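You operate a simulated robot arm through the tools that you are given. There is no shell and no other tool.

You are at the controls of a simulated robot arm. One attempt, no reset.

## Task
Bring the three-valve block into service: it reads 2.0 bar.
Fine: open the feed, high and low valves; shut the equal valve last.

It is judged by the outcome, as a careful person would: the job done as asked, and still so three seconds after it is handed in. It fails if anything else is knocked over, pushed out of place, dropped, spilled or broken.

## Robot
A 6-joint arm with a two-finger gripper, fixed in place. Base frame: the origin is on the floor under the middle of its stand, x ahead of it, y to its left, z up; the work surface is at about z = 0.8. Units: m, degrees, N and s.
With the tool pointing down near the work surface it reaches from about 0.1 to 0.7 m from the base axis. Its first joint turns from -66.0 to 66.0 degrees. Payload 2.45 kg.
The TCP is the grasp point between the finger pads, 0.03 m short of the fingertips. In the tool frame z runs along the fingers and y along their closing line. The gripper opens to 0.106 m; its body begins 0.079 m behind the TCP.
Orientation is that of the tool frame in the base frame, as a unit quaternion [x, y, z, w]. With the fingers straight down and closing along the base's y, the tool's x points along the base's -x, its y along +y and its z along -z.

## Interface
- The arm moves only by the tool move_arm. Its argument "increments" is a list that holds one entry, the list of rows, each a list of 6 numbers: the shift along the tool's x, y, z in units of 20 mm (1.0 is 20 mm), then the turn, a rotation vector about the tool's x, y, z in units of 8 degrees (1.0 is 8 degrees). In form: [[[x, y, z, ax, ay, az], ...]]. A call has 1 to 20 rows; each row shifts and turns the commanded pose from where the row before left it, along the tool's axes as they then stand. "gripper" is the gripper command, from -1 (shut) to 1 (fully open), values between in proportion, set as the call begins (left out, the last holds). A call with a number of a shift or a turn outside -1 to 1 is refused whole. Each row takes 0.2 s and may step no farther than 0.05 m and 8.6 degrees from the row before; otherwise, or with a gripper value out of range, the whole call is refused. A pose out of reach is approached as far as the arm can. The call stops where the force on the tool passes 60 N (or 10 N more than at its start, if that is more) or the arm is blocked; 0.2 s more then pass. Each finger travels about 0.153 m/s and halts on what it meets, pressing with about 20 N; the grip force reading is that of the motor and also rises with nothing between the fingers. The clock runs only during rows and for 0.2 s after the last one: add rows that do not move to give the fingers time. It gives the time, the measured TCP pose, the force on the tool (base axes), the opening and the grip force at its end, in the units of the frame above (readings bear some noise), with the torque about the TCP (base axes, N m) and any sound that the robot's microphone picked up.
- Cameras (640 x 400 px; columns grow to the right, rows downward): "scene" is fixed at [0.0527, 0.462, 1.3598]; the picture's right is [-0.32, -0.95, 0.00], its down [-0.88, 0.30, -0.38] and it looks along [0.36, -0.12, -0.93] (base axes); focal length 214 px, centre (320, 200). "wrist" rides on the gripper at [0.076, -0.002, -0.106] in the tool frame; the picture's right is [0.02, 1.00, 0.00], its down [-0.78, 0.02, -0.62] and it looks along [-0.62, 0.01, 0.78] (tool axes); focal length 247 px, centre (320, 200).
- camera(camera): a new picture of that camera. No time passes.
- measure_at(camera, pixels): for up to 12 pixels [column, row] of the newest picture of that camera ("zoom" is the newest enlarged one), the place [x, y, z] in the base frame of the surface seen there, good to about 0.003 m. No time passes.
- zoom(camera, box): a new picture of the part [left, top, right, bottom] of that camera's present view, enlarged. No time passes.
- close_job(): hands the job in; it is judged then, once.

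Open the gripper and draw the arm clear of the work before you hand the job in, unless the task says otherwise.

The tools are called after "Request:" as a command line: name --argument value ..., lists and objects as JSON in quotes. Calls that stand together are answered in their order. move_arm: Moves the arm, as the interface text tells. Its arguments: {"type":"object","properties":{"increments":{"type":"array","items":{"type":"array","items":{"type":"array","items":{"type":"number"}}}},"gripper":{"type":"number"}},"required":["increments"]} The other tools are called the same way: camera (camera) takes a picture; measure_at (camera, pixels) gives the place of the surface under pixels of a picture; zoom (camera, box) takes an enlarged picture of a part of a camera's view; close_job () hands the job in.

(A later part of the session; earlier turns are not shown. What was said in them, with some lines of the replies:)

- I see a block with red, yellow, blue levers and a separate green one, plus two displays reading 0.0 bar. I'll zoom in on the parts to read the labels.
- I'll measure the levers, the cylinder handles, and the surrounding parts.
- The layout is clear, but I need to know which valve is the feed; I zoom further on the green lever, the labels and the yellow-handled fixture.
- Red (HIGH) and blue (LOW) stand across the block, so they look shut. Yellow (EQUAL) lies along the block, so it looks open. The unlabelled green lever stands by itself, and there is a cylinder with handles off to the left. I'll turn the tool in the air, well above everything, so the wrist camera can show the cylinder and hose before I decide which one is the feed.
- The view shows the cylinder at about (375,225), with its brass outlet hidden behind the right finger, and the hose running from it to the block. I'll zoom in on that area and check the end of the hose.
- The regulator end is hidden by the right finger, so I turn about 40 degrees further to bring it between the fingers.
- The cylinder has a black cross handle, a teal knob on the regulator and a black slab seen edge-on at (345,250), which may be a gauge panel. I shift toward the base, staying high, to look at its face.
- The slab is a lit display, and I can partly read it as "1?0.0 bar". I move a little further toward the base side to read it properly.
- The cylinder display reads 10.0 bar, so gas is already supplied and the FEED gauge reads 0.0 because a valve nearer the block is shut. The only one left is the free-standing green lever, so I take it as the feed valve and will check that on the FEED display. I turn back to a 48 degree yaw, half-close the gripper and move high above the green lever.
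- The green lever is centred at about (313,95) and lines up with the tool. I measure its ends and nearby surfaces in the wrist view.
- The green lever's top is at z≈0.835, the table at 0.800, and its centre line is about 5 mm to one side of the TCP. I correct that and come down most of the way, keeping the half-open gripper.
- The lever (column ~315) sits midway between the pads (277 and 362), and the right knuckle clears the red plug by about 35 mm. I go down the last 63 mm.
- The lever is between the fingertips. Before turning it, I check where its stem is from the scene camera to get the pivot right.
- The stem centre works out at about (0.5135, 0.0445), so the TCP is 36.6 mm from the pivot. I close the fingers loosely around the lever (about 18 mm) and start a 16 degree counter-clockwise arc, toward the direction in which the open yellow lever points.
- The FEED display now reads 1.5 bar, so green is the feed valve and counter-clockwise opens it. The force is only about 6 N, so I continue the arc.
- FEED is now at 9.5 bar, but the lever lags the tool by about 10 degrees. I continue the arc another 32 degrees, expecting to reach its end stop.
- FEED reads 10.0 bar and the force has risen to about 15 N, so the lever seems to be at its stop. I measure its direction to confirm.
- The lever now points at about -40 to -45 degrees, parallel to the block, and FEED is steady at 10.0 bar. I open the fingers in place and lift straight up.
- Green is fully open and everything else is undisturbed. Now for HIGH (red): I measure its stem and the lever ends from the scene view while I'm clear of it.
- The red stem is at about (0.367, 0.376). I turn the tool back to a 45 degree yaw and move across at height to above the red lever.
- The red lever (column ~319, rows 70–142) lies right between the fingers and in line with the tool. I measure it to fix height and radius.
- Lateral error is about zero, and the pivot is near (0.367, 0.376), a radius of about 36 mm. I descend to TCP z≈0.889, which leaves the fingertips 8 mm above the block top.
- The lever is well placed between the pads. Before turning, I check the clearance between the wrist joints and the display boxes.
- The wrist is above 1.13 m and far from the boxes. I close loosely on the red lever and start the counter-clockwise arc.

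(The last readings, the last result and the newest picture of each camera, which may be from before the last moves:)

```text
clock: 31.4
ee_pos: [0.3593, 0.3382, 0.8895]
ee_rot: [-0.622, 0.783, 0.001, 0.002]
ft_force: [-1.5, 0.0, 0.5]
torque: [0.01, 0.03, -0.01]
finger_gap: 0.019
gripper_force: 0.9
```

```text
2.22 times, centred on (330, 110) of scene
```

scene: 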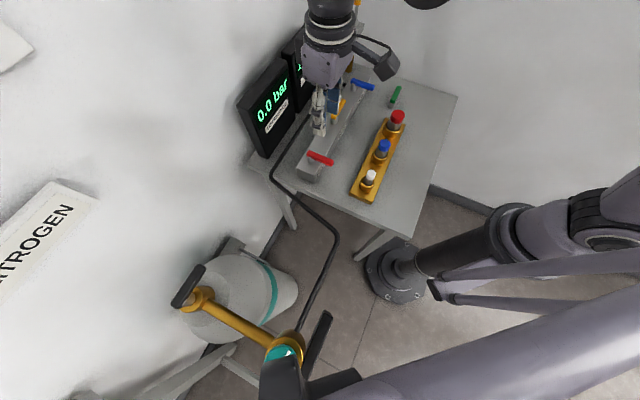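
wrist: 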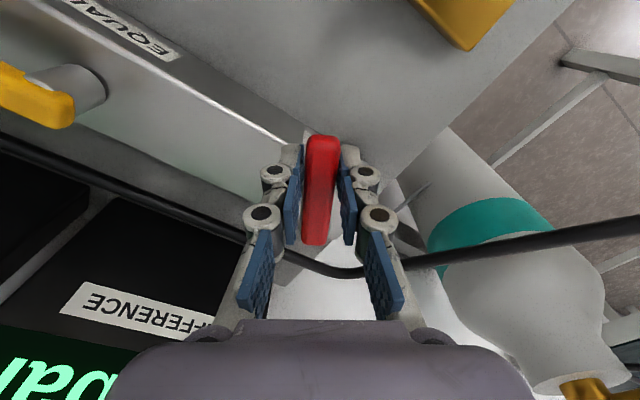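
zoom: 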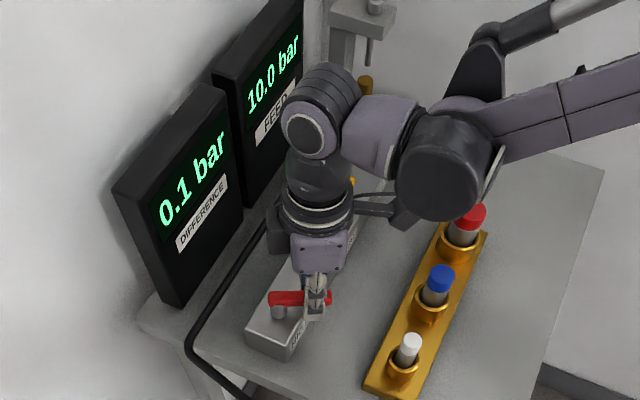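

The red lever is following with almost no force, and DIFFERENCE shows 0.1. I continue the arc in the same direction.

Request:
move_arm --increments '[[[-0.018, -0.255, 0, 0, 0, -1], [-0.018, -0.255, 0, 0, 0, -1], [-0.018, -0.255, 0, 0, 0, -1], [-0.018, -0.255, 0, 0, 0, -1], [-0.018, -0.255, 0, 0, 0, -1], [-0.018, -0.255, 0, 0, 0, -1]]]'

Request:
camera --camera "wrist"

Request:
zoom --camera "scene" --box '[230, 20, 430, 200]'

```text
clock: 32.8
ee_pos: [0.3897, 0.345, 0.8901]
ee_rot: [0.887, -0.462, 0.001, 0.0]
ft_force: [5.0, 1.8, 0.3]
torque: [0.0, -0.04, -0.05]
finger_gap: 0.021
gripper_force: 1.2
```

```text
taken
```

wrist: 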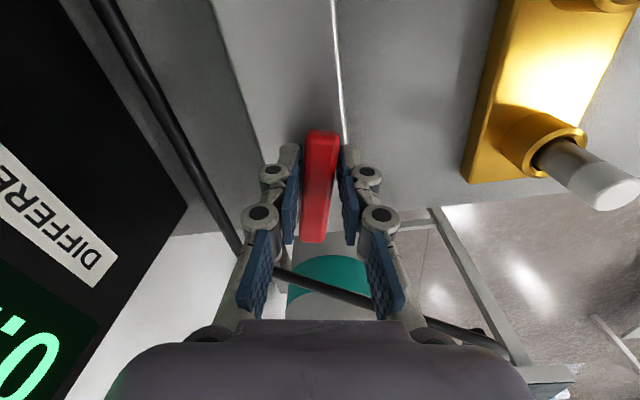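

```text
2.22 times, centred on (330, 110) of scene
```

zoom: 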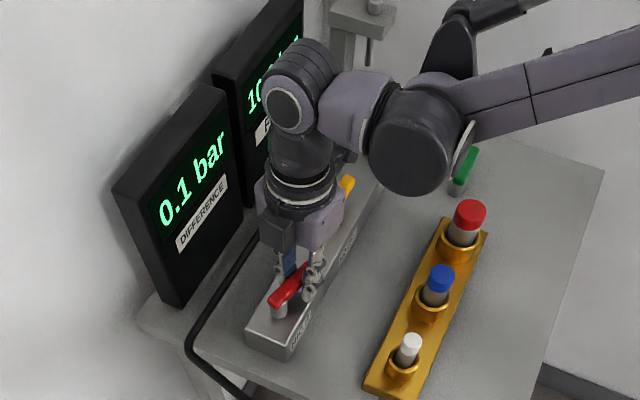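

Lever at about 72 degrees of turn, lagging the tool slightly. Three more rows bring it to the stop.

Request:
move_arm --increments '[[[-0.018, -0.255, 0, 0, 0, -1], [-0.018, -0.255, 0, 0, 0, -1], [-0.018, -0.255, 0, 0, 0, -0.8]]]'

Request:
camera --camera "wrist"

Request:
zoom --camera "scene" --box '[230, 20, 430, 200]'

```text
clock: 33.6
ee_pos: [0.397, 0.3553, 0.8896]
ee_rot: [0.959, -0.282, -0.003, 0.004]
ft_force: [-17.3, -16.0, 0.5]
torque: [-0.44, 0.24, -1.41]
finger_gap: 0.021
gripper_force: 44.5
```

```text
taken
```

wrist: 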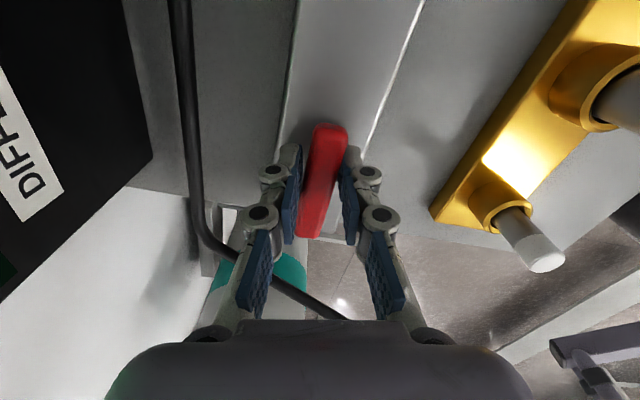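

```text
2.22 times, centred on (330, 110) of scene
```

zoom: 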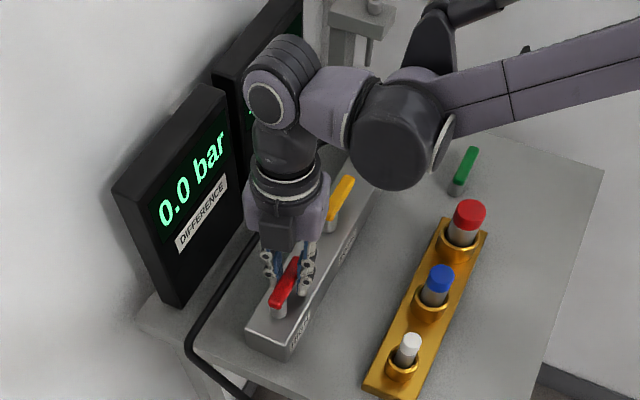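

Red is parallel to the block edges and the reaction force of about 24 N shows it is on its stop. I open the fingers and lift straight up.

Request:
move_arm --increments '[[[0, 0, 0, 0, 0, 0], [0, 0, 0, 0, 0, 0], [0, 0, -0.4, 0, 0, 0], [0, 0, -0.9, 0, 0, 0], [0, 0, -0.95, 0, 0, 0], [0, 0, -0.95, 0, 0, 0], [0, 0, -0.95, 0, 0, 0], [0, 0, -0.95, 0, 0, 0], [0, 0, -0.95, 0, 0, 0], [0, 0, -0.95, 0, 0, 0], [0, 0, -0.95, 0, 0, 0]]]' --gripper -0.05

Request:
camera --camera "wrist"

Request:
camera --camera "scene"

```text
clock: 36.0
ee_pos: [0.3992, 0.3569, 1.0495]
ee_rot: [0.959, -0.282, 0.0, -0.002]
ft_force: [0.2, -0.6, -0.6]
torque: [0.0, 0.0, 0.0]
finger_gap: 0.0502
gripper_force: 0.1
```

```text
taken
```

wrist: 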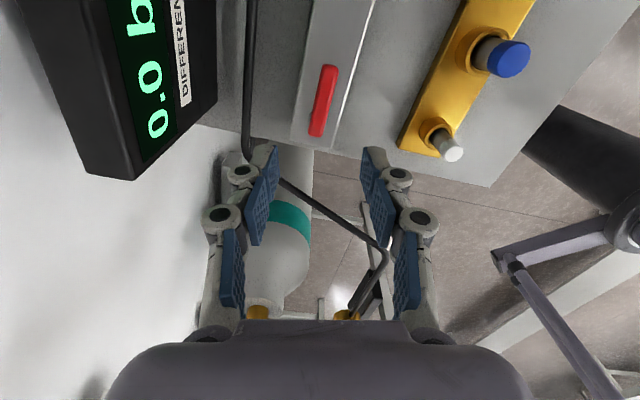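

```text
taken
```

scene: 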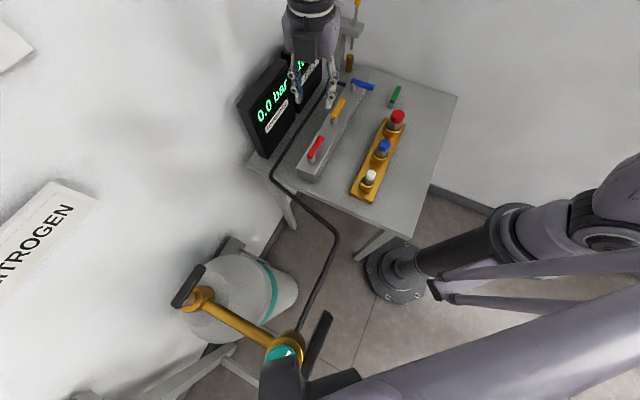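

Red (HIGH) is open. Blue (LOW) is close to the yellow-knobbed stand, so I measure that stand to plan the tool orientation.

Request:
zoom --camera "scene" --box '[310, 0, 410, 100]'

Request:
measure_at --camera "scene" --pixels '[[357, 3], [354, 15], [345, 22], [360, 26], [345, 30], [358, 36], [340, 50], [350, 62], [339, 62], [340, 20]]'

Request:
measure_at --camera "scene" --pixels '[[354, 90], [355, 89], [356, 81], [372, 88], [364, 85], [394, 98], [398, 88]]'

```text
4.00 times, centred on (360, 50) of scene
```

zoom: 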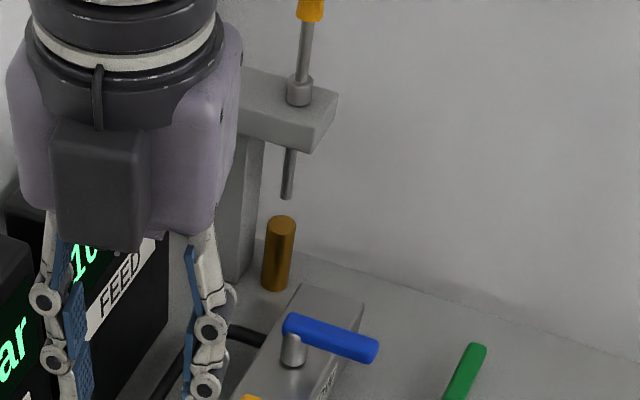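

```text
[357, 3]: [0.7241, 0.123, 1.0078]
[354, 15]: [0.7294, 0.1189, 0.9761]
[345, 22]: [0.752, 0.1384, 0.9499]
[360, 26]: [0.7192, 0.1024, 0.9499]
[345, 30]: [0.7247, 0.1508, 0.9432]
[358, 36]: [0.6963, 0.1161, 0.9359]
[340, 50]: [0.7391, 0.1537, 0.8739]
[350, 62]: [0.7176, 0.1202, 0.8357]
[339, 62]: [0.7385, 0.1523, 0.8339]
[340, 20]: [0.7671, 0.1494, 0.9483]
```

```text
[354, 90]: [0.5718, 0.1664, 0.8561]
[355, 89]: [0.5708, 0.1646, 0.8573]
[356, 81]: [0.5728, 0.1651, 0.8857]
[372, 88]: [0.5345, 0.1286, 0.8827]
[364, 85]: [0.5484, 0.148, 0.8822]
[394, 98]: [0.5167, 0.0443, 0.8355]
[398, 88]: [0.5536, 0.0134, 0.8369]
```

The stand's spindle is at about (0.729, 0.119) and rises past z 1.0. For blue I'll turn the tool less than the lever so the wrist camera stays well away from it. First I turn back to a 45 degree yaw and move above the blue lever.

Request:
move_arm --increments '[[[0, 0, 0, 0, 0, 1], [0, 0, 0, 0, 0, 1], [0, 0, 0, 0, 0, 1], [0, 0, 0, 0, 0, 1], [0, 0, 0, 0, 0, 1], [0, 0, 0, 0, 0, 1], [0, 0, 0, 0, 0, 1], [0, 0, 0, 0, 0, 1], [0, 0, 0, 0, 0, 1], [0, 0, 0, 0, 0, 1], [0, 0, 0, 0, 0, 1], [0, 0, 0, 0, 0, 1], [0, 0, 0, 0, 0, 0.8]]]'

Request:
move_arm --increments '[[[0.171, -0.9375, 0, 0, 0, 0], [0.171, -0.9375, 0, 0, 0, 0], [0.171, -0.9375, 0, 0, 0, 0], [0.171, -0.9375, 0, 0, 0, 0], [0.171, -0.9375, 0, 0, 0, 0], [0.171, -0.9375, 0, 0, 0, 0], [0.171, -0.9375, 0, 0, 0, 0], [0.171, -0.9375, 0, 0, 0, 0], [0.171, -0.9375, 0, 0, 0, 0], [0.171, -0.9375, 0, 0, 0, 0], [0.171, -0.9375, 0, 0, 0, 0], [0.171, -0.9375, 0, 0, 0, 0], [0.171, -0.9375, 0, 0, 0, 0], [0.171, -0.9375, 0, 0, 0, 0]]]'

Request:
camera --camera "wrist"

Request:
camera --camera "scene"

```text
clock: 38.8
ee_pos: [0.3997, 0.3556, 1.0494]
ee_rot: [-0.38, 0.925, 0.0, 0.001]
ft_force: [-0.3, 0.2, -0.9]
torque: [0.03, -0.02, 0.01]
finger_gap: 0.0504
gripper_force: 0.0
```

```text
clock: 41.8
ee_pos: [0.5509, 0.1355, 1.0484]
ee_rot: [-0.382, 0.924, 0.0, 0.0]
ft_force: [-0.3, -1.3, 0.2]
torque: [-0.01, 0.0, 0.01]
finger_gap: 0.0501
gripper_force: 0.0
```

```text
taken
```

wrist: 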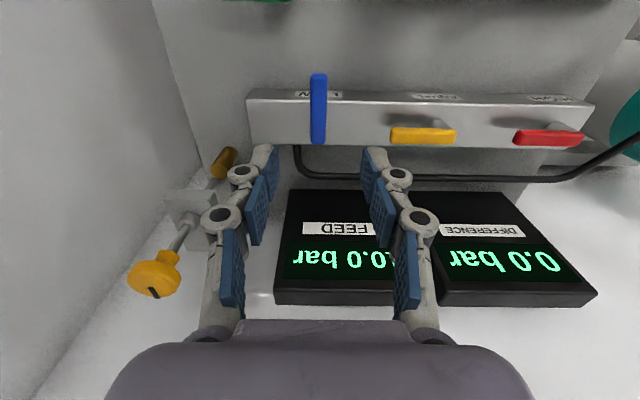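

```text
taken
```

scene: 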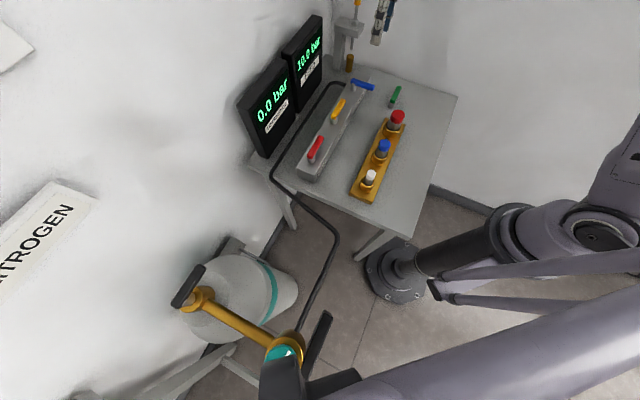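

The blue lever (column ~318, rows 73–143) is lined up between the fingers. I measure it for centre line and height.

Request:
measure_at --camera "wrist" --pixels '[[319, 78], [319, 108], [318, 138], [312, 108], [325, 108], [280, 115], [150, 275], [195, 205], [425, 135], [448, 136], [398, 136], [430, 126]]'

```text
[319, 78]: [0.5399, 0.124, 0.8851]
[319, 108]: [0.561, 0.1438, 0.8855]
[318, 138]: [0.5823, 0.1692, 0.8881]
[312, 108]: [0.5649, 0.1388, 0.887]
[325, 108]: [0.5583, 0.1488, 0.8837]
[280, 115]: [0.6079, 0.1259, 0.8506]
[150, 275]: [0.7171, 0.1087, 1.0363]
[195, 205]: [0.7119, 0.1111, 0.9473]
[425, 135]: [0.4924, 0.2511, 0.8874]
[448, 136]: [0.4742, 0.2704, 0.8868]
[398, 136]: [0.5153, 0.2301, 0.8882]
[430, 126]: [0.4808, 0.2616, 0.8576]
```

Lateral offset is only 1.6 mm; pivot near (0.577, 0.161), radius about 36.5 mm. I correct and go down to z≈0.889.

Request:
move_arm --increments '[[[0, -0.08, 0.95, 0, 0, 0], [0, 0, 0.95, 0, 0, 0], [0, 0, 0.95, 0, 0, 0], [0, 0, 0.95, 0, 0, 0], [0, 0, 0.95, 0, 0, 0], [0, 0, 0.95, 0, 0, 0], [0, 0, 0.95, 0, 0, 0], [0, 0, 0.85, 0, 0, 0], [0, 0, 0.45, 0, 0, 0]]]'

Request:
camera --camera "wrist"

Request:
zoom --camera "scene" --box '[270, 0, 430, 140]'

```text
clock: 43.8
ee_pos: [0.5522, 0.1345, 0.8894]
ee_rot: [-0.381, 0.925, 0.0, 0.001]
ft_force: [-0.3, -0.6, 0.4]
torque: [0.0, 0.02, 0.04]
finger_gap: 0.0503
gripper_force: 0.0
```

```text
taken
```

wrist: 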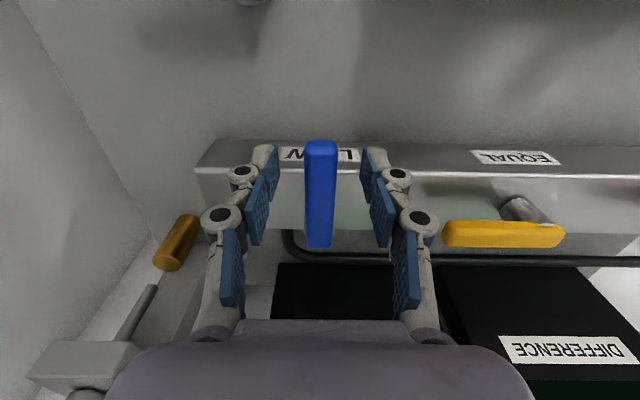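

```text
2.86 times, centred on (350, 70) of scene
```

zoom: 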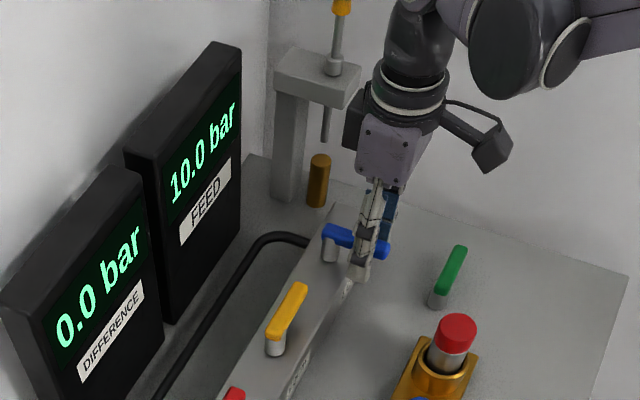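

I see a black protrusion on the gripper body at zoom (353,118), close to the stand's bracket in this view, and the camera arm at (490,145). I measure both before turning.

Request:
measure_at --camera "scene" --pixels '[[361, 41], [359, 44], [363, 36], [410, 51], [414, 48], [405, 55], [375, 45], [380, 60], [373, 30], [358, 34], [361, 30], [362, 25]]'

```text
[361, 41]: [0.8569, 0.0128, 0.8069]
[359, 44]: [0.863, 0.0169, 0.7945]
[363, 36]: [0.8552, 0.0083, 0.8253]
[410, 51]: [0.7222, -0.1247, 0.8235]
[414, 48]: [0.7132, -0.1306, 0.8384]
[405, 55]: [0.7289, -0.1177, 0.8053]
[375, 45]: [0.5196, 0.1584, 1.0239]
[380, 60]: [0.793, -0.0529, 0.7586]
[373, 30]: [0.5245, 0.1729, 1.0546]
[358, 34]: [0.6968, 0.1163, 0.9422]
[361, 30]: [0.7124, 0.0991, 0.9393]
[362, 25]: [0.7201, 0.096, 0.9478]
```

Those pixels were from the older picture; I repeat the measurement on the newest enlarged one.

Request:
measure_at --camera "zoom" --pixels '[[353, 118], [350, 135], [358, 105], [490, 145], [500, 130], [475, 160], [395, 140], [375, 130], [412, 130], [352, 95], [340, 60], [390, 165]]'

```text
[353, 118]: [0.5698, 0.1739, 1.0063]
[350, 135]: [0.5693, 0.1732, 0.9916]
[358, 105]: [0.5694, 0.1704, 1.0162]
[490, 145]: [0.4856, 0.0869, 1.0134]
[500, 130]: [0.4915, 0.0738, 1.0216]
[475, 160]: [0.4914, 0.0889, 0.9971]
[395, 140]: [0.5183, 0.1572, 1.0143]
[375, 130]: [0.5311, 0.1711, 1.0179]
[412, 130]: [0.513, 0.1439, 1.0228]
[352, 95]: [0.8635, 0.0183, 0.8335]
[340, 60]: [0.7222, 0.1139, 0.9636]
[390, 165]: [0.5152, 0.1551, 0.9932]
```

Clearances are good: the body stays over 50 mm from the stand and boxes throughout the planned arc. I close loosely around the blue lever and begin the arc with reduced tool turning.

Request:
move_arm --increments '[[[0, 0, 0, 0, 0, 0], [0, 0, 0, 0, 0, 0], [-0.023, -0.255, 0, 0, 0, -0.75], [-0.032, -0.254, 0, 0, 0, -0.75], [-0.041, -0.253, 0, 0, 0, -0.75], [-0.05, -0.251, 0, 0, 0, -0.75]]]' --gripper -0.6

Request:
camera --camera "wrist"

Request:
zoom --camera "scene" --box '[240, 0, 430, 140]'

```text
clock: 45.2
ee_pos: [0.5699, 0.124, 0.8902]
ee_rot: [-0.566, 0.825, 0.001, 0.0]
ft_force: [-1.5, 0.5, -0.1]
torque: [0.03, 0.05, -0.03]
finger_gap: 0.0221
gripper_force: 0.5
```

```text
taken
```

wrist: 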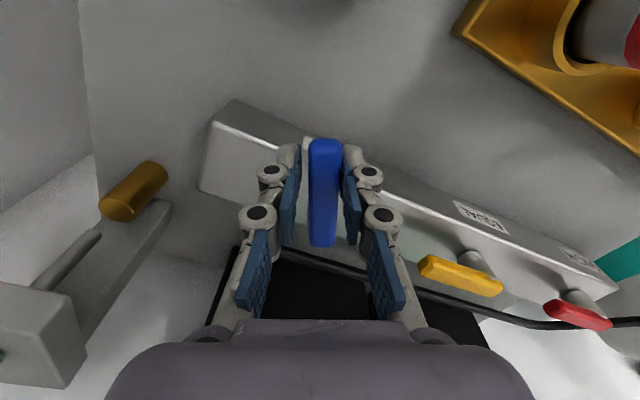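

```text
2.86 times, centred on (335, 70) of scene
```

zoom: 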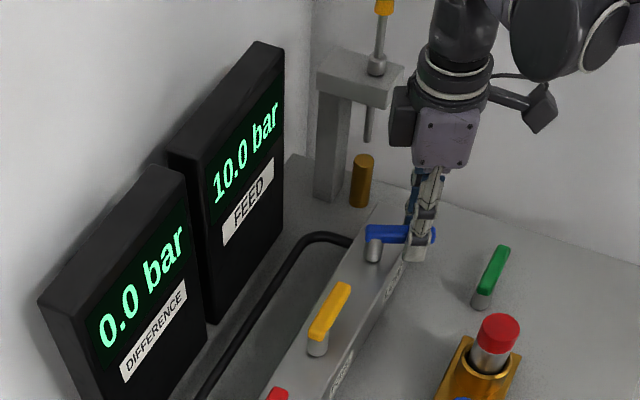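

The blue lever follows smoothly with about 1.5 N. I continue with six more rows.

Request:
move_arm --increments '[[[-0.059, -0.249, 0, 0, 0, -0.75], [-0.067, -0.247, 0, 0, 0, -0.75], [-0.075, -0.244, 0, 0, 0, -0.75], [-0.084, -0.241, 0, 0, 0, -0.75], [-0.092, -0.238, 0, 0, 0, -0.75], [-0.1, -0.234, 0, 0, 0, -0.75]]]'

Request:
camera --camera "wrist"

Request:
zoom --camera "scene" --box '[240, 0, 430, 140]'

```text
clock: 46.6
ee_pos: [0.5991, 0.1317, 0.8898]
ee_rot: [0.793, -0.609, 0.001, -0.001]
ft_force: [-2.3, -3.5, 0.0]
torque: [-0.07, 0.06, 0.1]
finger_gap: 0.0245
gripper_force: 2.4
```

```text
taken
```

wrist: 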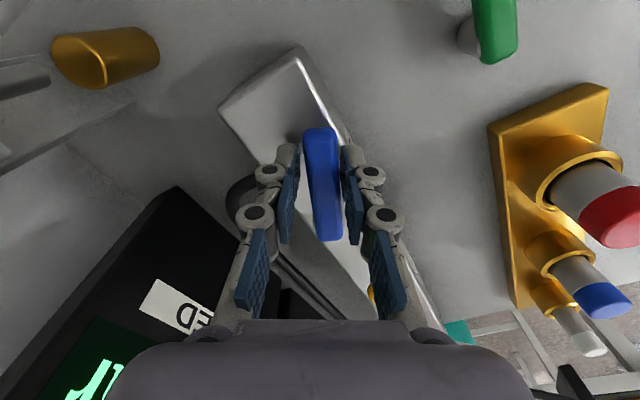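

```text
2.86 times, centred on (335, 70) of scene
```

zoom: 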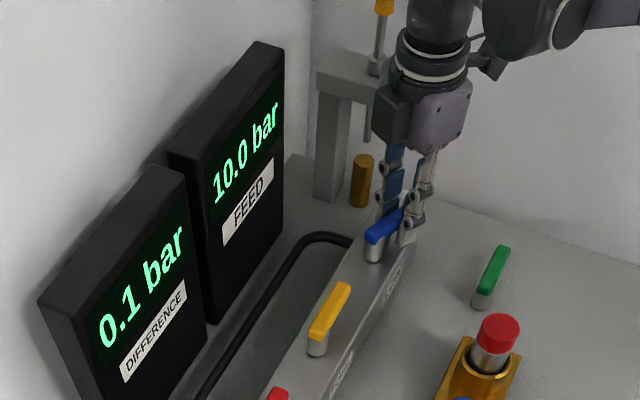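

About 75 degrees turned; three more rows should bring it to the stop.

Request:
move_arm --increments '[[[-0.1, -0.237, 0, 0, 0, -0.8], [-0.108, -0.233, 0, 0, 0, -0.8], [-0.116, -0.229, 0, 0, 0, -0.8]]]'

Request:
camera --camera "wrist"

Request:
zoom --camera "scene" --box '[240, 0, 430, 140]'

```text
clock: 47.4
ee_pos: [0.6103, 0.1421, 0.8884]
ee_rot: [0.883, -0.469, 0.0, -0.001]
ft_force: [-3.6, -7.7, 1.9]
torque: [-0.11, 0.08, 0.17]
finger_gap: 0.026
gripper_force: 4.1
```

```text
taken
```

wrist: 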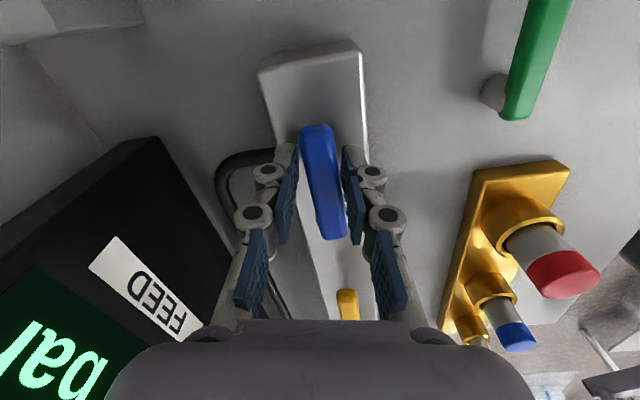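

```text
2.86 times, centred on (335, 70) of scene
```

zoom: 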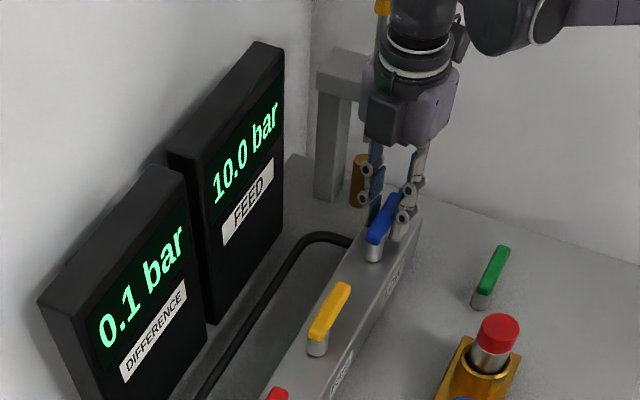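

The blue lever looks parallel to the block; the force is 8 N. I check its direction before deciding whether to push further.

Request:
measure_at --camera "wrist" --pixels '[[314, 132], [323, 180], [333, 232], [275, 75], [355, 60], [348, 300], [318, 280]]'

```text
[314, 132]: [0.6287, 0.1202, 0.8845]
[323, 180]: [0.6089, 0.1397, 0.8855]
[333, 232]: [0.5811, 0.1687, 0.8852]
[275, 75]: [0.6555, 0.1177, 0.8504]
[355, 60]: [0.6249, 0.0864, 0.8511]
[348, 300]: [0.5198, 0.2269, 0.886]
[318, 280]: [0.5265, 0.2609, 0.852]
```

The lever reads -45.5 degrees, which matches the block. I add a small 3 mm nudge to confirm that it is against its stop.

Request:
move_arm --increments '[[[-0.05, -0.15, 0, 0, 0, -0.3], [0, 0, 0, 0, 0, 0]]]'

Request:
camera --camera "wrist"

Request:
zoom --camera "scene" --box '[240, 0, 430, 140]'

```text
clock: 48.0
ee_pos: [0.6109, 0.1439, 0.8896]
ee_rot: [0.892, -0.451, -0.001, 0.0]
ft_force: [-7.7, -13.4, -4.0]
torque: [-0.13, 0.08, 0.23]
finger_gap: 0.0302
gripper_force: 6.6
```

```text
taken
```

wrist: 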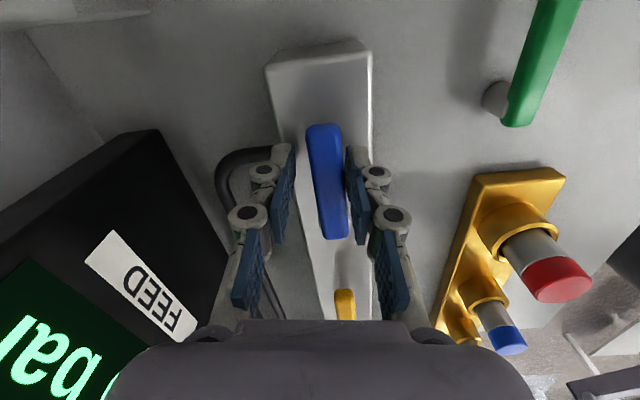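

```text
2.86 times, centred on (335, 70) of scene
```

zoom: 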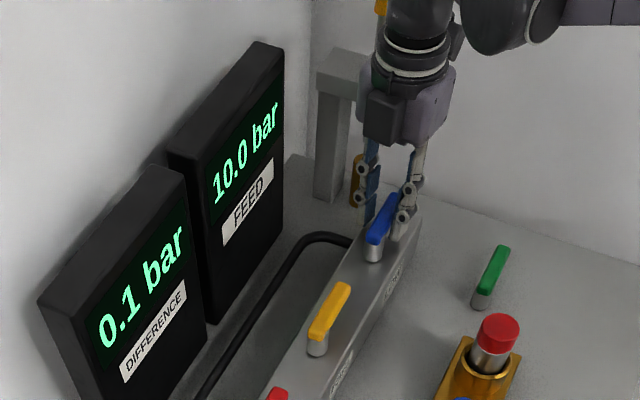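

The force rose to 15 N and the lever did not move, so LOW is at its stop. I open the fingers and lift straight up.

Request:
move_arm --increments '[[[0, 0, 0, 0, 0, 0], [0, 0, 0, 0, 0, 0], [0, 0, -0.4, 0, 0, 0], [0, 0, -0.9, 0, 0, 0], [0, 0, -0.95, 0, 0, 0], [0, 0, -0.95, 0, 0, 0], [0, 0, -0.95, 0, 0, 0], [0, 0, -0.95, 0, 0, 0], [0, 0, -0.95, 0, 0, 0], [0, 0, -0.95, 0, 0, 0], [0, 0, -0.95, 0, 0, 0]]]' --gripper -0.05

Request:
camera --camera "wrist"

Request:
camera --camera "scene"

Request:
zoom --camera "scene" --box '[240, 0, 430, 190]'

```text
clock: 50.4
ee_pos: [0.6109, 0.1448, 1.0495]
ee_rot: [0.892, -0.451, -0.001, 0.0]
ft_force: [0.5, 0.7, -0.5]
torque: [0.0, 0.02, 0.0]
finger_gap: 0.0506
gripper_force: 0.0
```

```text
taken
```

wrist: 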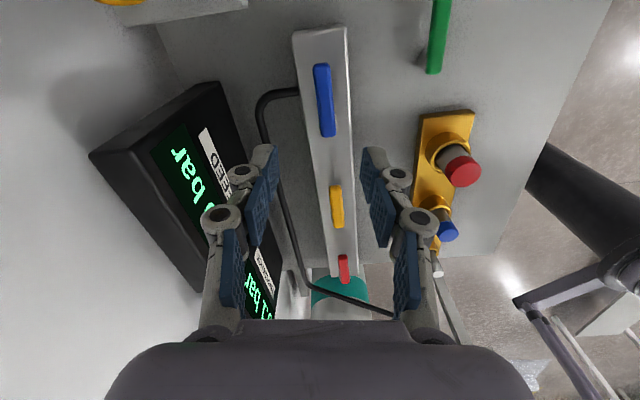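

```text
taken
```

scene: 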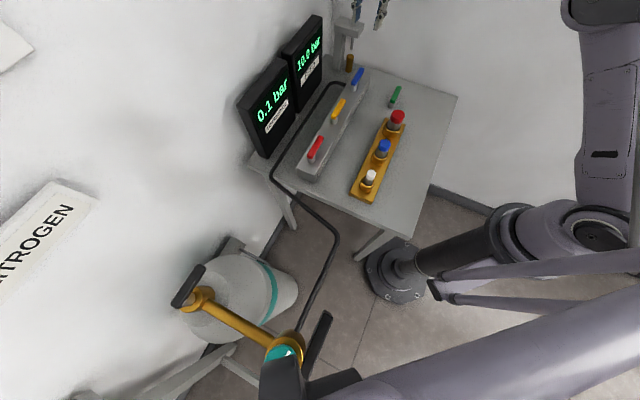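

```text
2.11 times, centred on (335, 95) of scene
```

zoom: 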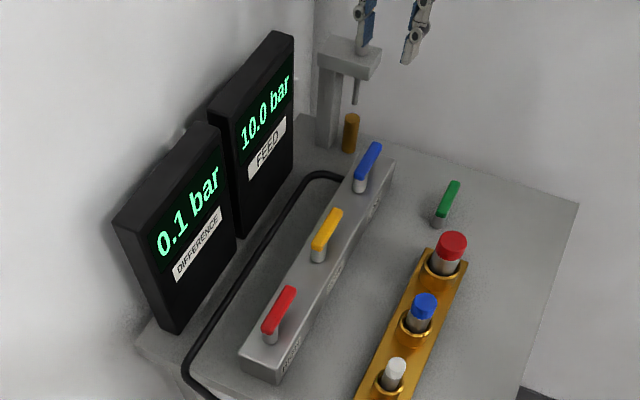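

All three valves are open, with yellow EQUAL still open and DIFFERENCE at 0.1 bar. Now the last step: I move above the yellow lever, with the tool lined up along it.

Request:
move_arm --increments '[[[0, 0, 0, 0, 0, -1], [-0.9275, 0.081, 0, 0, 0, 0], [-0.9275, 0.081, 0, 0, 0, 0], [-0.9275, 0.081, 0, 0, 0, 0], [-0.9275, 0.081, 0, 0, 0, 0], [-0.9275, 0.081, 0, 0, 0, 0], [-0.9275, 0.081, 0, 0, 0, 0], [-0.9275, 0.081, 0, 0, 0, 0], [-0.9275, 0.081, 0, 0, 0, 0]]]'

Request:
camera --camera "wrist"

```text
clock: 52.4
ee_pos: [0.498, 0.2425, 1.0472]
ee_rot: [0.922, -0.387, 0.0, -0.001]
ft_force: [0.8, 0.3, -0.5]
torque: [-0.01, 0.01, 0.02]
finger_gap: 0.0504
gripper_force: 0.1
```

```text
taken
```

wrist: 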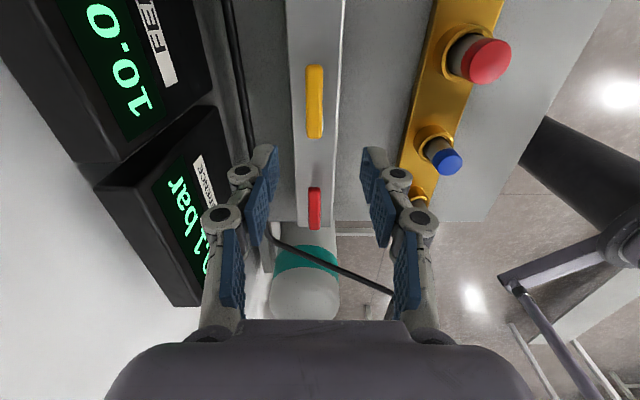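

The yellow lever (column ~315, rows 65–138) is aligned and centred. I measure it.

Request:
measure_at --camera "wrist" --pixels '[[315, 70], [315, 100], [315, 134], [308, 100], [322, 100], [315, 195], [315, 222], [330, 160], [300, 160]]'

```text
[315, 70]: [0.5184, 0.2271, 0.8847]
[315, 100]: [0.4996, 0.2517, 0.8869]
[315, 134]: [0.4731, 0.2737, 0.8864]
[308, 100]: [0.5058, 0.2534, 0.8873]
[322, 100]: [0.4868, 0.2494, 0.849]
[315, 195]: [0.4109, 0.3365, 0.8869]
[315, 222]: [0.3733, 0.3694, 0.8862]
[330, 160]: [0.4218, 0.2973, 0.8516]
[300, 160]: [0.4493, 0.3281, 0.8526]
```

The lever centre is about 3.5 mm to the side of the TCP and its pivot is near (0.477, 0.269). I correct and descend to z≈0.889.

Request:
move_arm --increments '[[[0.12, -0.17, 0.95, 0, 0, 0], [0, 0, 0.95, 0, 0, 0], [0, 0, 0.95, 0, 0, 0], [0, 0, 0.95, 0, 0, 0], [0, 0, 0.95, 0, 0, 0], [0, 0, 0.95, 0, 0, 0], [0, 0, 0.95, 0, 0, 0], [0, 0, 0.8, 0, 0, 0], [0, 0, 0.45, 0, 0, 0]]]'

Request:
camera --camera "wrist"

Request:
zoom --camera "scene" --box '[240, 0, 430, 190]'

```text
clock: 54.4
ee_pos: [0.5028, 0.2426, 0.8893]
ee_rot: [0.922, -0.387, 0.0, -0.001]
ft_force: [0.2, 0.5, -0.2]
torque: [0.01, 0.0, -0.02]
finger_gap: 0.0504
gripper_force: 0.1
```

```text
taken
```

wrist: 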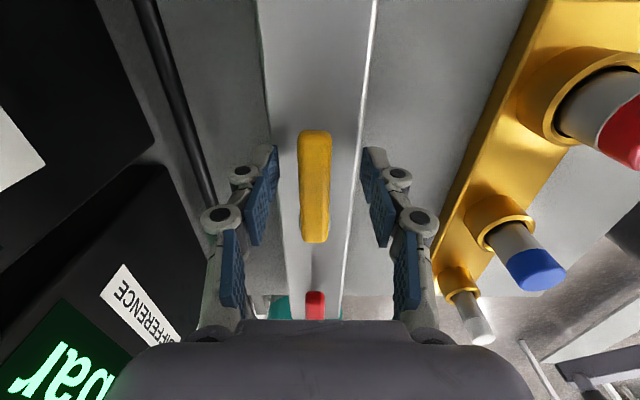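

```text
2.11 times, centred on (335, 95) of scene
```

zoom: 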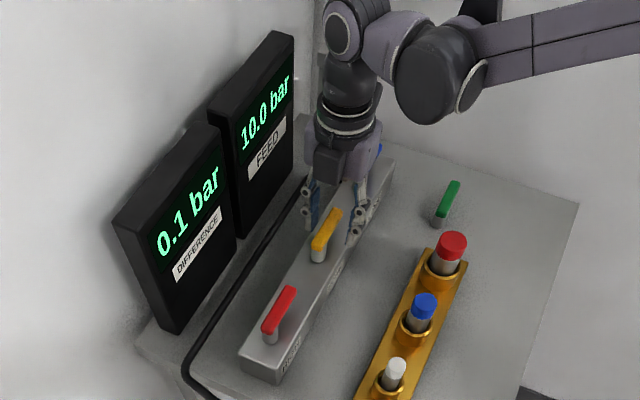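

The lever is between the pads with about equal gaps. I close loosely and start turning it clockwise, toward shut.

Request:
move_arm --increments '[[[0, 0, 0, 0, 0, 0], [0, 0, 0, 0, 0, 0], [-0.018, 0.255, 0, 0, 0, 1], [-0.018, 0.255, 0, 0, 0, 1], [-0.018, 0.255, 0, 0, 0, 1], [-0.018, 0.255, 0, 0, 0, 1]]]' --gripper -0.66

Request:
camera --camera "wrist"

Request:
zoom --camera "scene" --box '[240, 0, 430, 190]'

```text
clock: 55.8
ee_pos: [0.484, 0.2328, 0.8913]
ee_rot: [0.779, -0.627, 0.0, -0.001]
ft_force: [1.7, 0.3, 1.1]
torque: [0.02, -0.06, -0.04]
finger_gap: 0.0197
gripper_force: 1.5
```

```text
taken
```

wrist: 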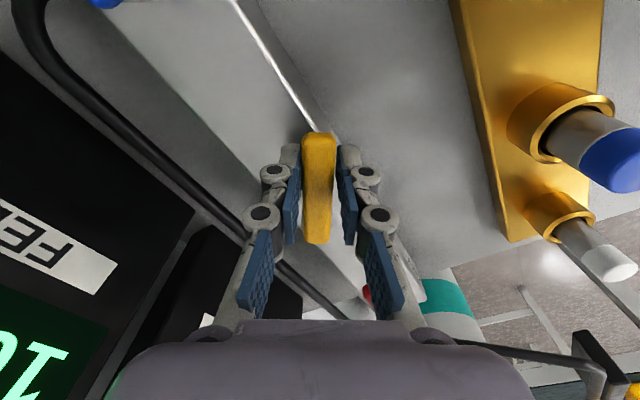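

```text
2.11 times, centred on (335, 95) of scene
```

zoom: 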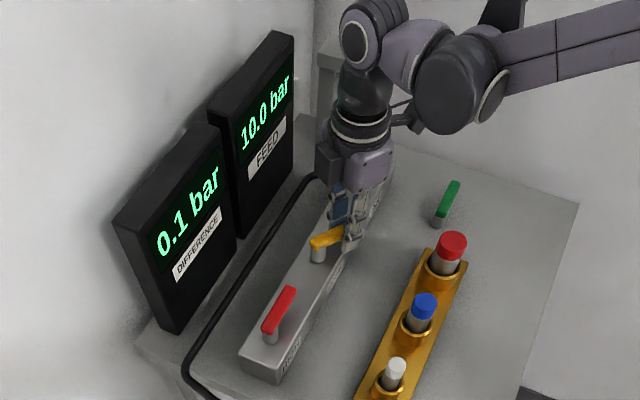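

The yellow lever is turning freely clockwise. I continue with six more rows.

Request:
move_arm --increments '[[[-0.018, 0.255, 0, 0, 0, 1], [-0.018, 0.255, 0, 0, 0, 1], [-0.018, 0.255, 0, 0, 0, 1], [-0.018, 0.255, 0, 0, 0, 1], [-0.018, 0.255, 0, 0, 0, 1], [-0.018, 0.255, 0, 0, 0, 1]]]'

Request:
camera --camera "wrist"

Request:
zoom --camera "scene" --box '[240, 0, 430, 190]'

```text
clock: 57.2
ee_pos: [0.456, 0.2393, 0.8902]
ee_rot: [-0.457, 0.889, 0.0, 0.0]
ft_force: [0.4, -1.3, 0.0]
torque: [-0.04, -0.03, -0.02]
finger_gap: 0.0194
gripper_force: 1.0
```

```text
taken
```

wrist: 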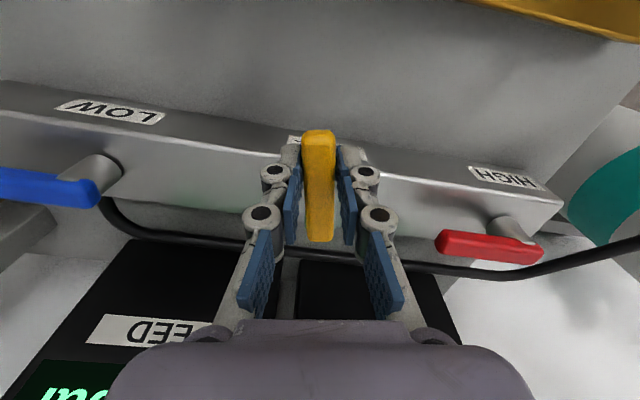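

```text
2.11 times, centred on (335, 95) of scene
```

zoom: 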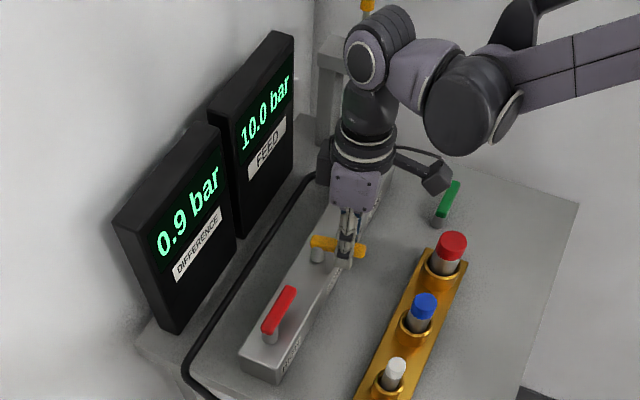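

DIFFERENCE is rising (0.9 bar) as EQUAL closes. I turn two more rows toward the stop.

Request:
move_arm --increments '[[[-0.018, 0.255, 0, 0, 0, 1], [-0.018, 0.255, 0, 0, 0, 1], [0, 0, 0, 0, 0, 0]]]'

Request:
camera --camera "wrist"

Request:
zoom --camera "scene" --box '[240, 0, 430, 190]'

```text
clock: 58.0
ee_pos: [0.4483, 0.2472, 0.8916]
ee_rot: [-0.329, 0.944, -0.001, 0.001]
ft_force: [9.0, -4.5, 0.7]
torque: [-0.12, -0.16, 0.18]
finger_gap: 0.0239
gripper_force: 4.4
```

```text
taken
```

wrist: 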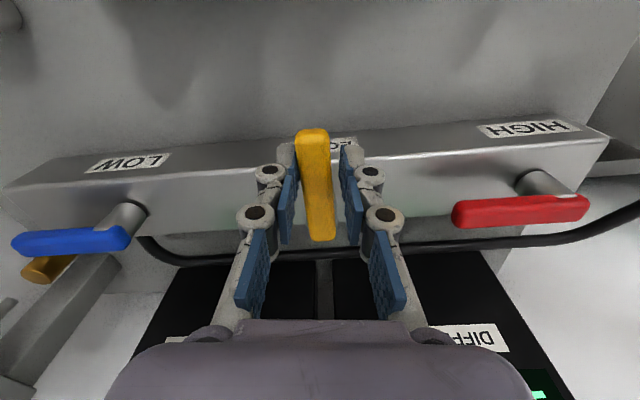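

```text
2.11 times, centred on (335, 95) of scene
```

zoom: 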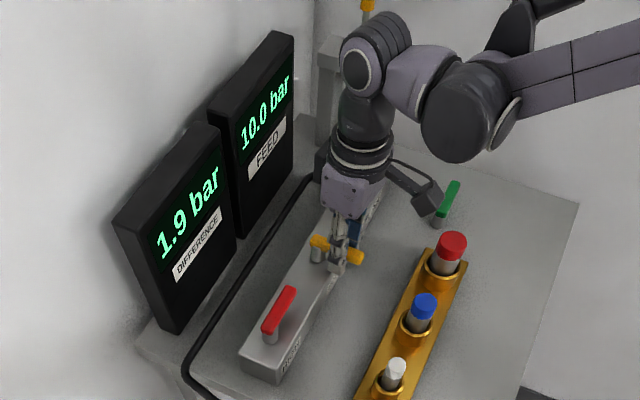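

DIFFERENCE reads 1.9 bar with about 10 N at the lever. I push gently a little further onto the stop.

Request:
move_arm --increments '[[[0, 0.18, 0, 0, 0, 0.3], [0, 0, 0, 0, 0, 0], [0, 0, 0, 0, 0, 0]]]'

Request:
camera --camera "wrist"

Request:
zoom --camera "scene" --box '[240, 0, 430, 190]'

```text
clock: 58.8
ee_pos: [0.4459, 0.2485, 0.8905]
ee_rot: [-0.309, 0.951, -0.002, 0.001]
ft_force: [19.4, -8.6, 0.1]
torque: [-0.18, -0.37, 0.31]
finger_gap: 0.03
gripper_force: 9.6
```

```text
taken
```

wrist: 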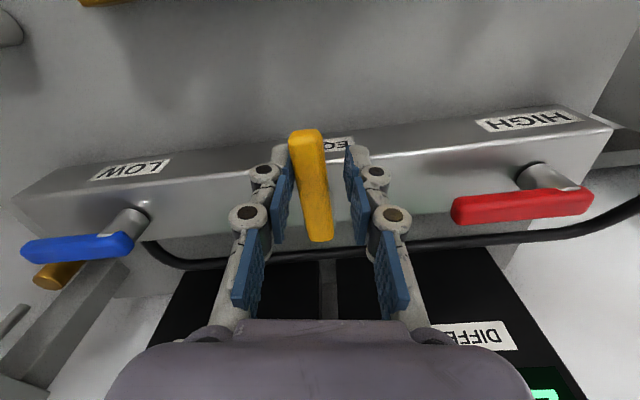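

```text
2.11 times, centred on (335, 95) of scene
```

zoom: 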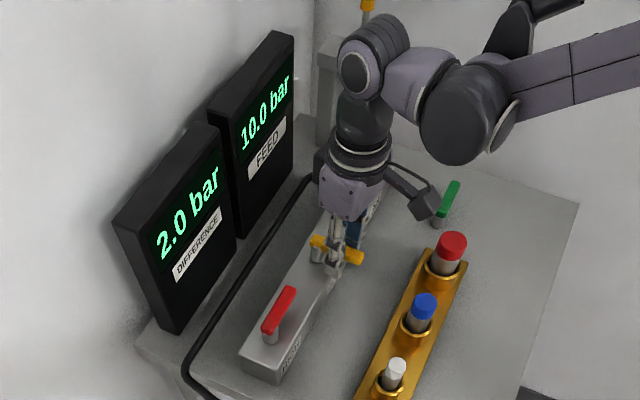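

DIFFERENCE now reads 2.0 bar and the lever is on its stop (21 N). I open the fingers and lift straight up.

Request:
move_arm --increments '[[[0, 0, 0, 0, 0, 0], [0, 0, 0, 0, 0, 0], [0, 0, -0.4, 0, 0, 0], [0, 0, -0.9, 0, 0, 0], [0, 0, -0.95, 0, 0, 0], [0, 0, -0.95, 0, 0, 0], [0, 0, -0.95, 0, 0, 0], [0, 0, -0.95, 0, 0, 0], [0, 0, -0.95, 0, 0, 0], [0, 0, -0.95, 0, 0, 0], [0, 0, -0.95, 0, 0, 0], [0, 0, -0.95, 0, 0, 0], [0, 0, -0.95, 0, 0, 0]]]' --gripper -0.05

Request:
camera --camera "scene"

Request:
zoom --camera "scene" --box '[240, 0, 430, 190]'

Request:
camera --camera "wrist"

```text
clock: 61.6
ee_pos: [0.4462, 0.2503, 1.0874]
ee_rot: [-0.309, 0.951, 0.0, 0.0]
ft_force: [-1.2, 0.4, 0.3]
torque: [-0.04, -0.03, 0.0]
finger_gap: 0.0503
gripper_force: 0.0
```

```text
taken
```

scene: 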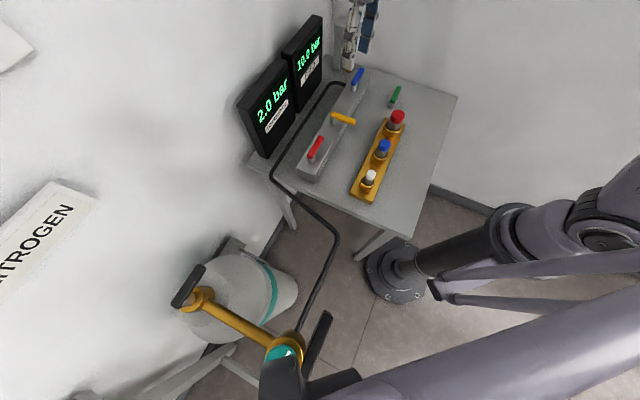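

```text
2.11 times, centred on (335, 95) of scene
```

zoom: 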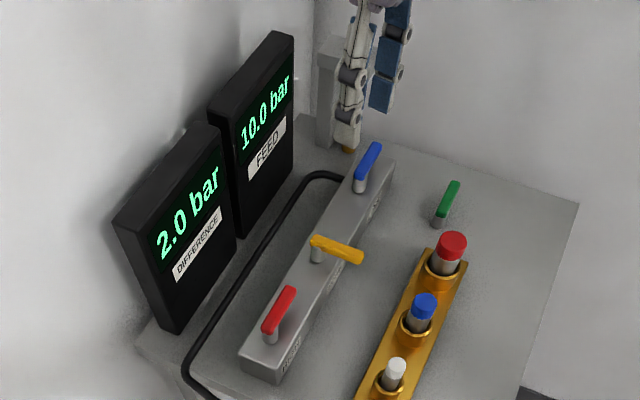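

```text
taken
```

wrist: 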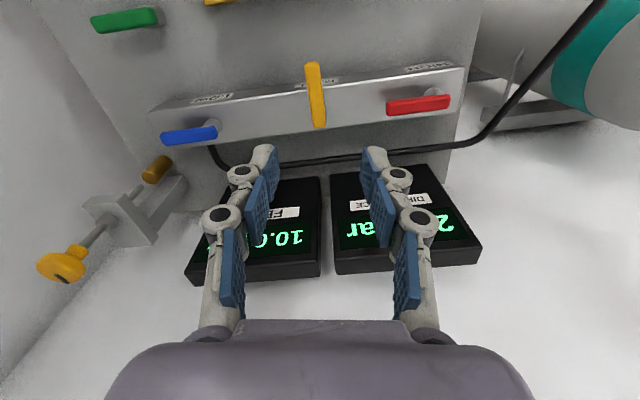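

All is as asked: green, red and blue lie along the flow, yellow is across, DIFFERENCE is steady at 2.0 bar and FEED at 10.0 bar. I draw the arm up and back clear of the work.

Request:
move_arm --increments '[[[0.5, 0, -0.6, 0, 0, 0], [0.9, 0, -0.6, 0, 0, 0], [0.9, 0, -0.6, 0, 0, 0], [0.9, 0, -0.6, 0, 0, 0], [0.9, 0, -0.6, 0, 0, 0], [0.9, 0, -0.6, 0, 0, 0], [0.9, 0, -0.6, 0, 0, 0], [0.9, 0, -0.6, 0, 0, 0]]]'

Request:
move_arm --increments '[[[0, 0, 0, 0, 0, 0], [0, 0, 0, 0, 0, 0], [0, 0, 0, 0, 0, 0], [0, 0, 0, 0, 0, 0], [0, 0, 0, 0, 0, 0], [0, 0, 0, 0, 0, 0], [0, 0, 0, 0, 0, 0], [0, 0, 0, 0, 0, 0], [0, 0, 0, 0, 0, 0], [0, 0, 0, 0, 0, 0]]]' --gripper 1

Request:
camera --camera "scene"

Request:
zoom --camera "scene" --box '[230, 0, 470, 220]'

Request:
camera --camera "wrist"

```text
clock: 63.4
ee_pos: [0.3358, 0.1693, 1.185]
ee_rot: [-0.309, 0.951, 0.001, 0.0]
ft_force: [-0.9, 0.1, -0.1]
torque: [-0.01, 0.0, -0.03]
finger_gap: 0.0503
gripper_force: 0.0
```

```text
clock: 65.6
ee_pos: [0.3342, 0.1702, 1.184]
ee_rot: [-0.309, 0.951, 0.001, 0.0]
ft_force: [0.1, -0.5, 0.4]
torque: [-0.03, -0.01, 0.0]
finger_gap: 0.1058
gripper_force: 0.1
```

```text
taken
```

scene: 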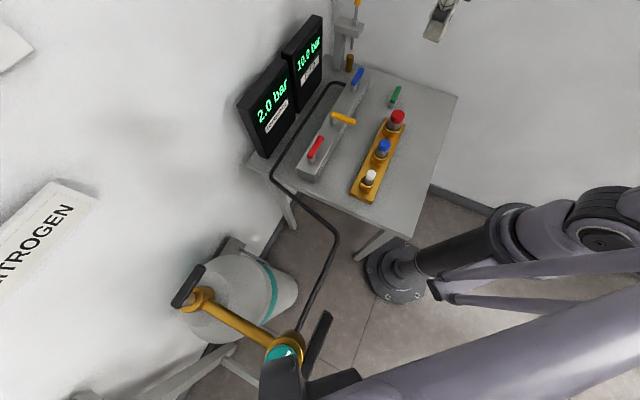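

```text
1.82 times, centred on (350, 110) of scene
```

zoom: 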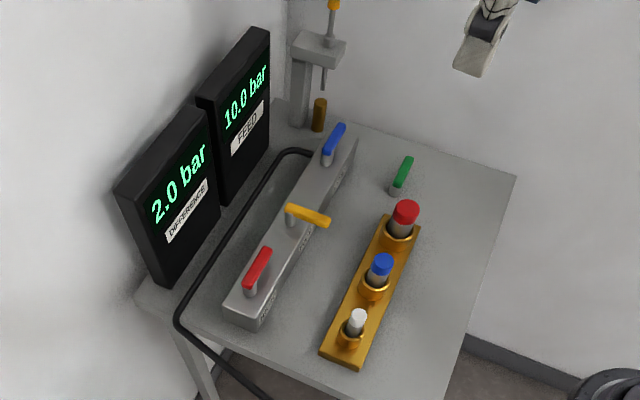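

```text
taken
```

wrist: 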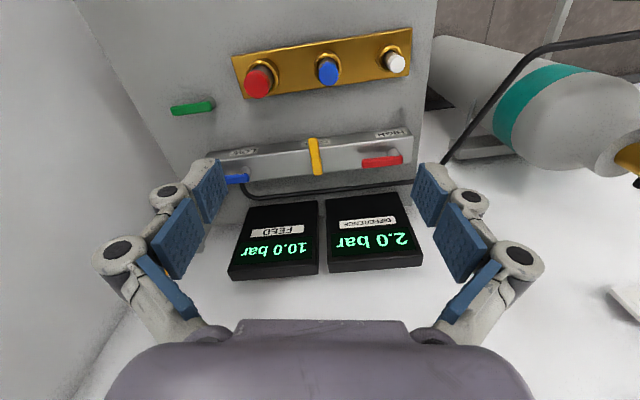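

After a few seconds with the arm clear and the gripper open, DIFFERENCE still reads 2.0 bar and FEED 10.0 bar. The plugs, stand and hose are all in their original places, so I hand the job in.

Request:
close_job

```text
The job is handed in.
```

The three-valve block is in service and reads 2.0 bar on the DIFFERENCE display, with FEED at 10.0 bar. I opened the feed (green), high (red) and low (blue) valves in that order, then shut the equal (yellow) valve last.

The green lever has no label. I took it as the feed valve because it was the only lever left, and FEED rose from 0.0 to 10.0 bar as I opened it.

Each lever was turned until it met its stop. I drew the arm clear with the gripper open, and both readings held for a few seconds before I handed the job in. Nothing else appeared to have moved in the last pictures.
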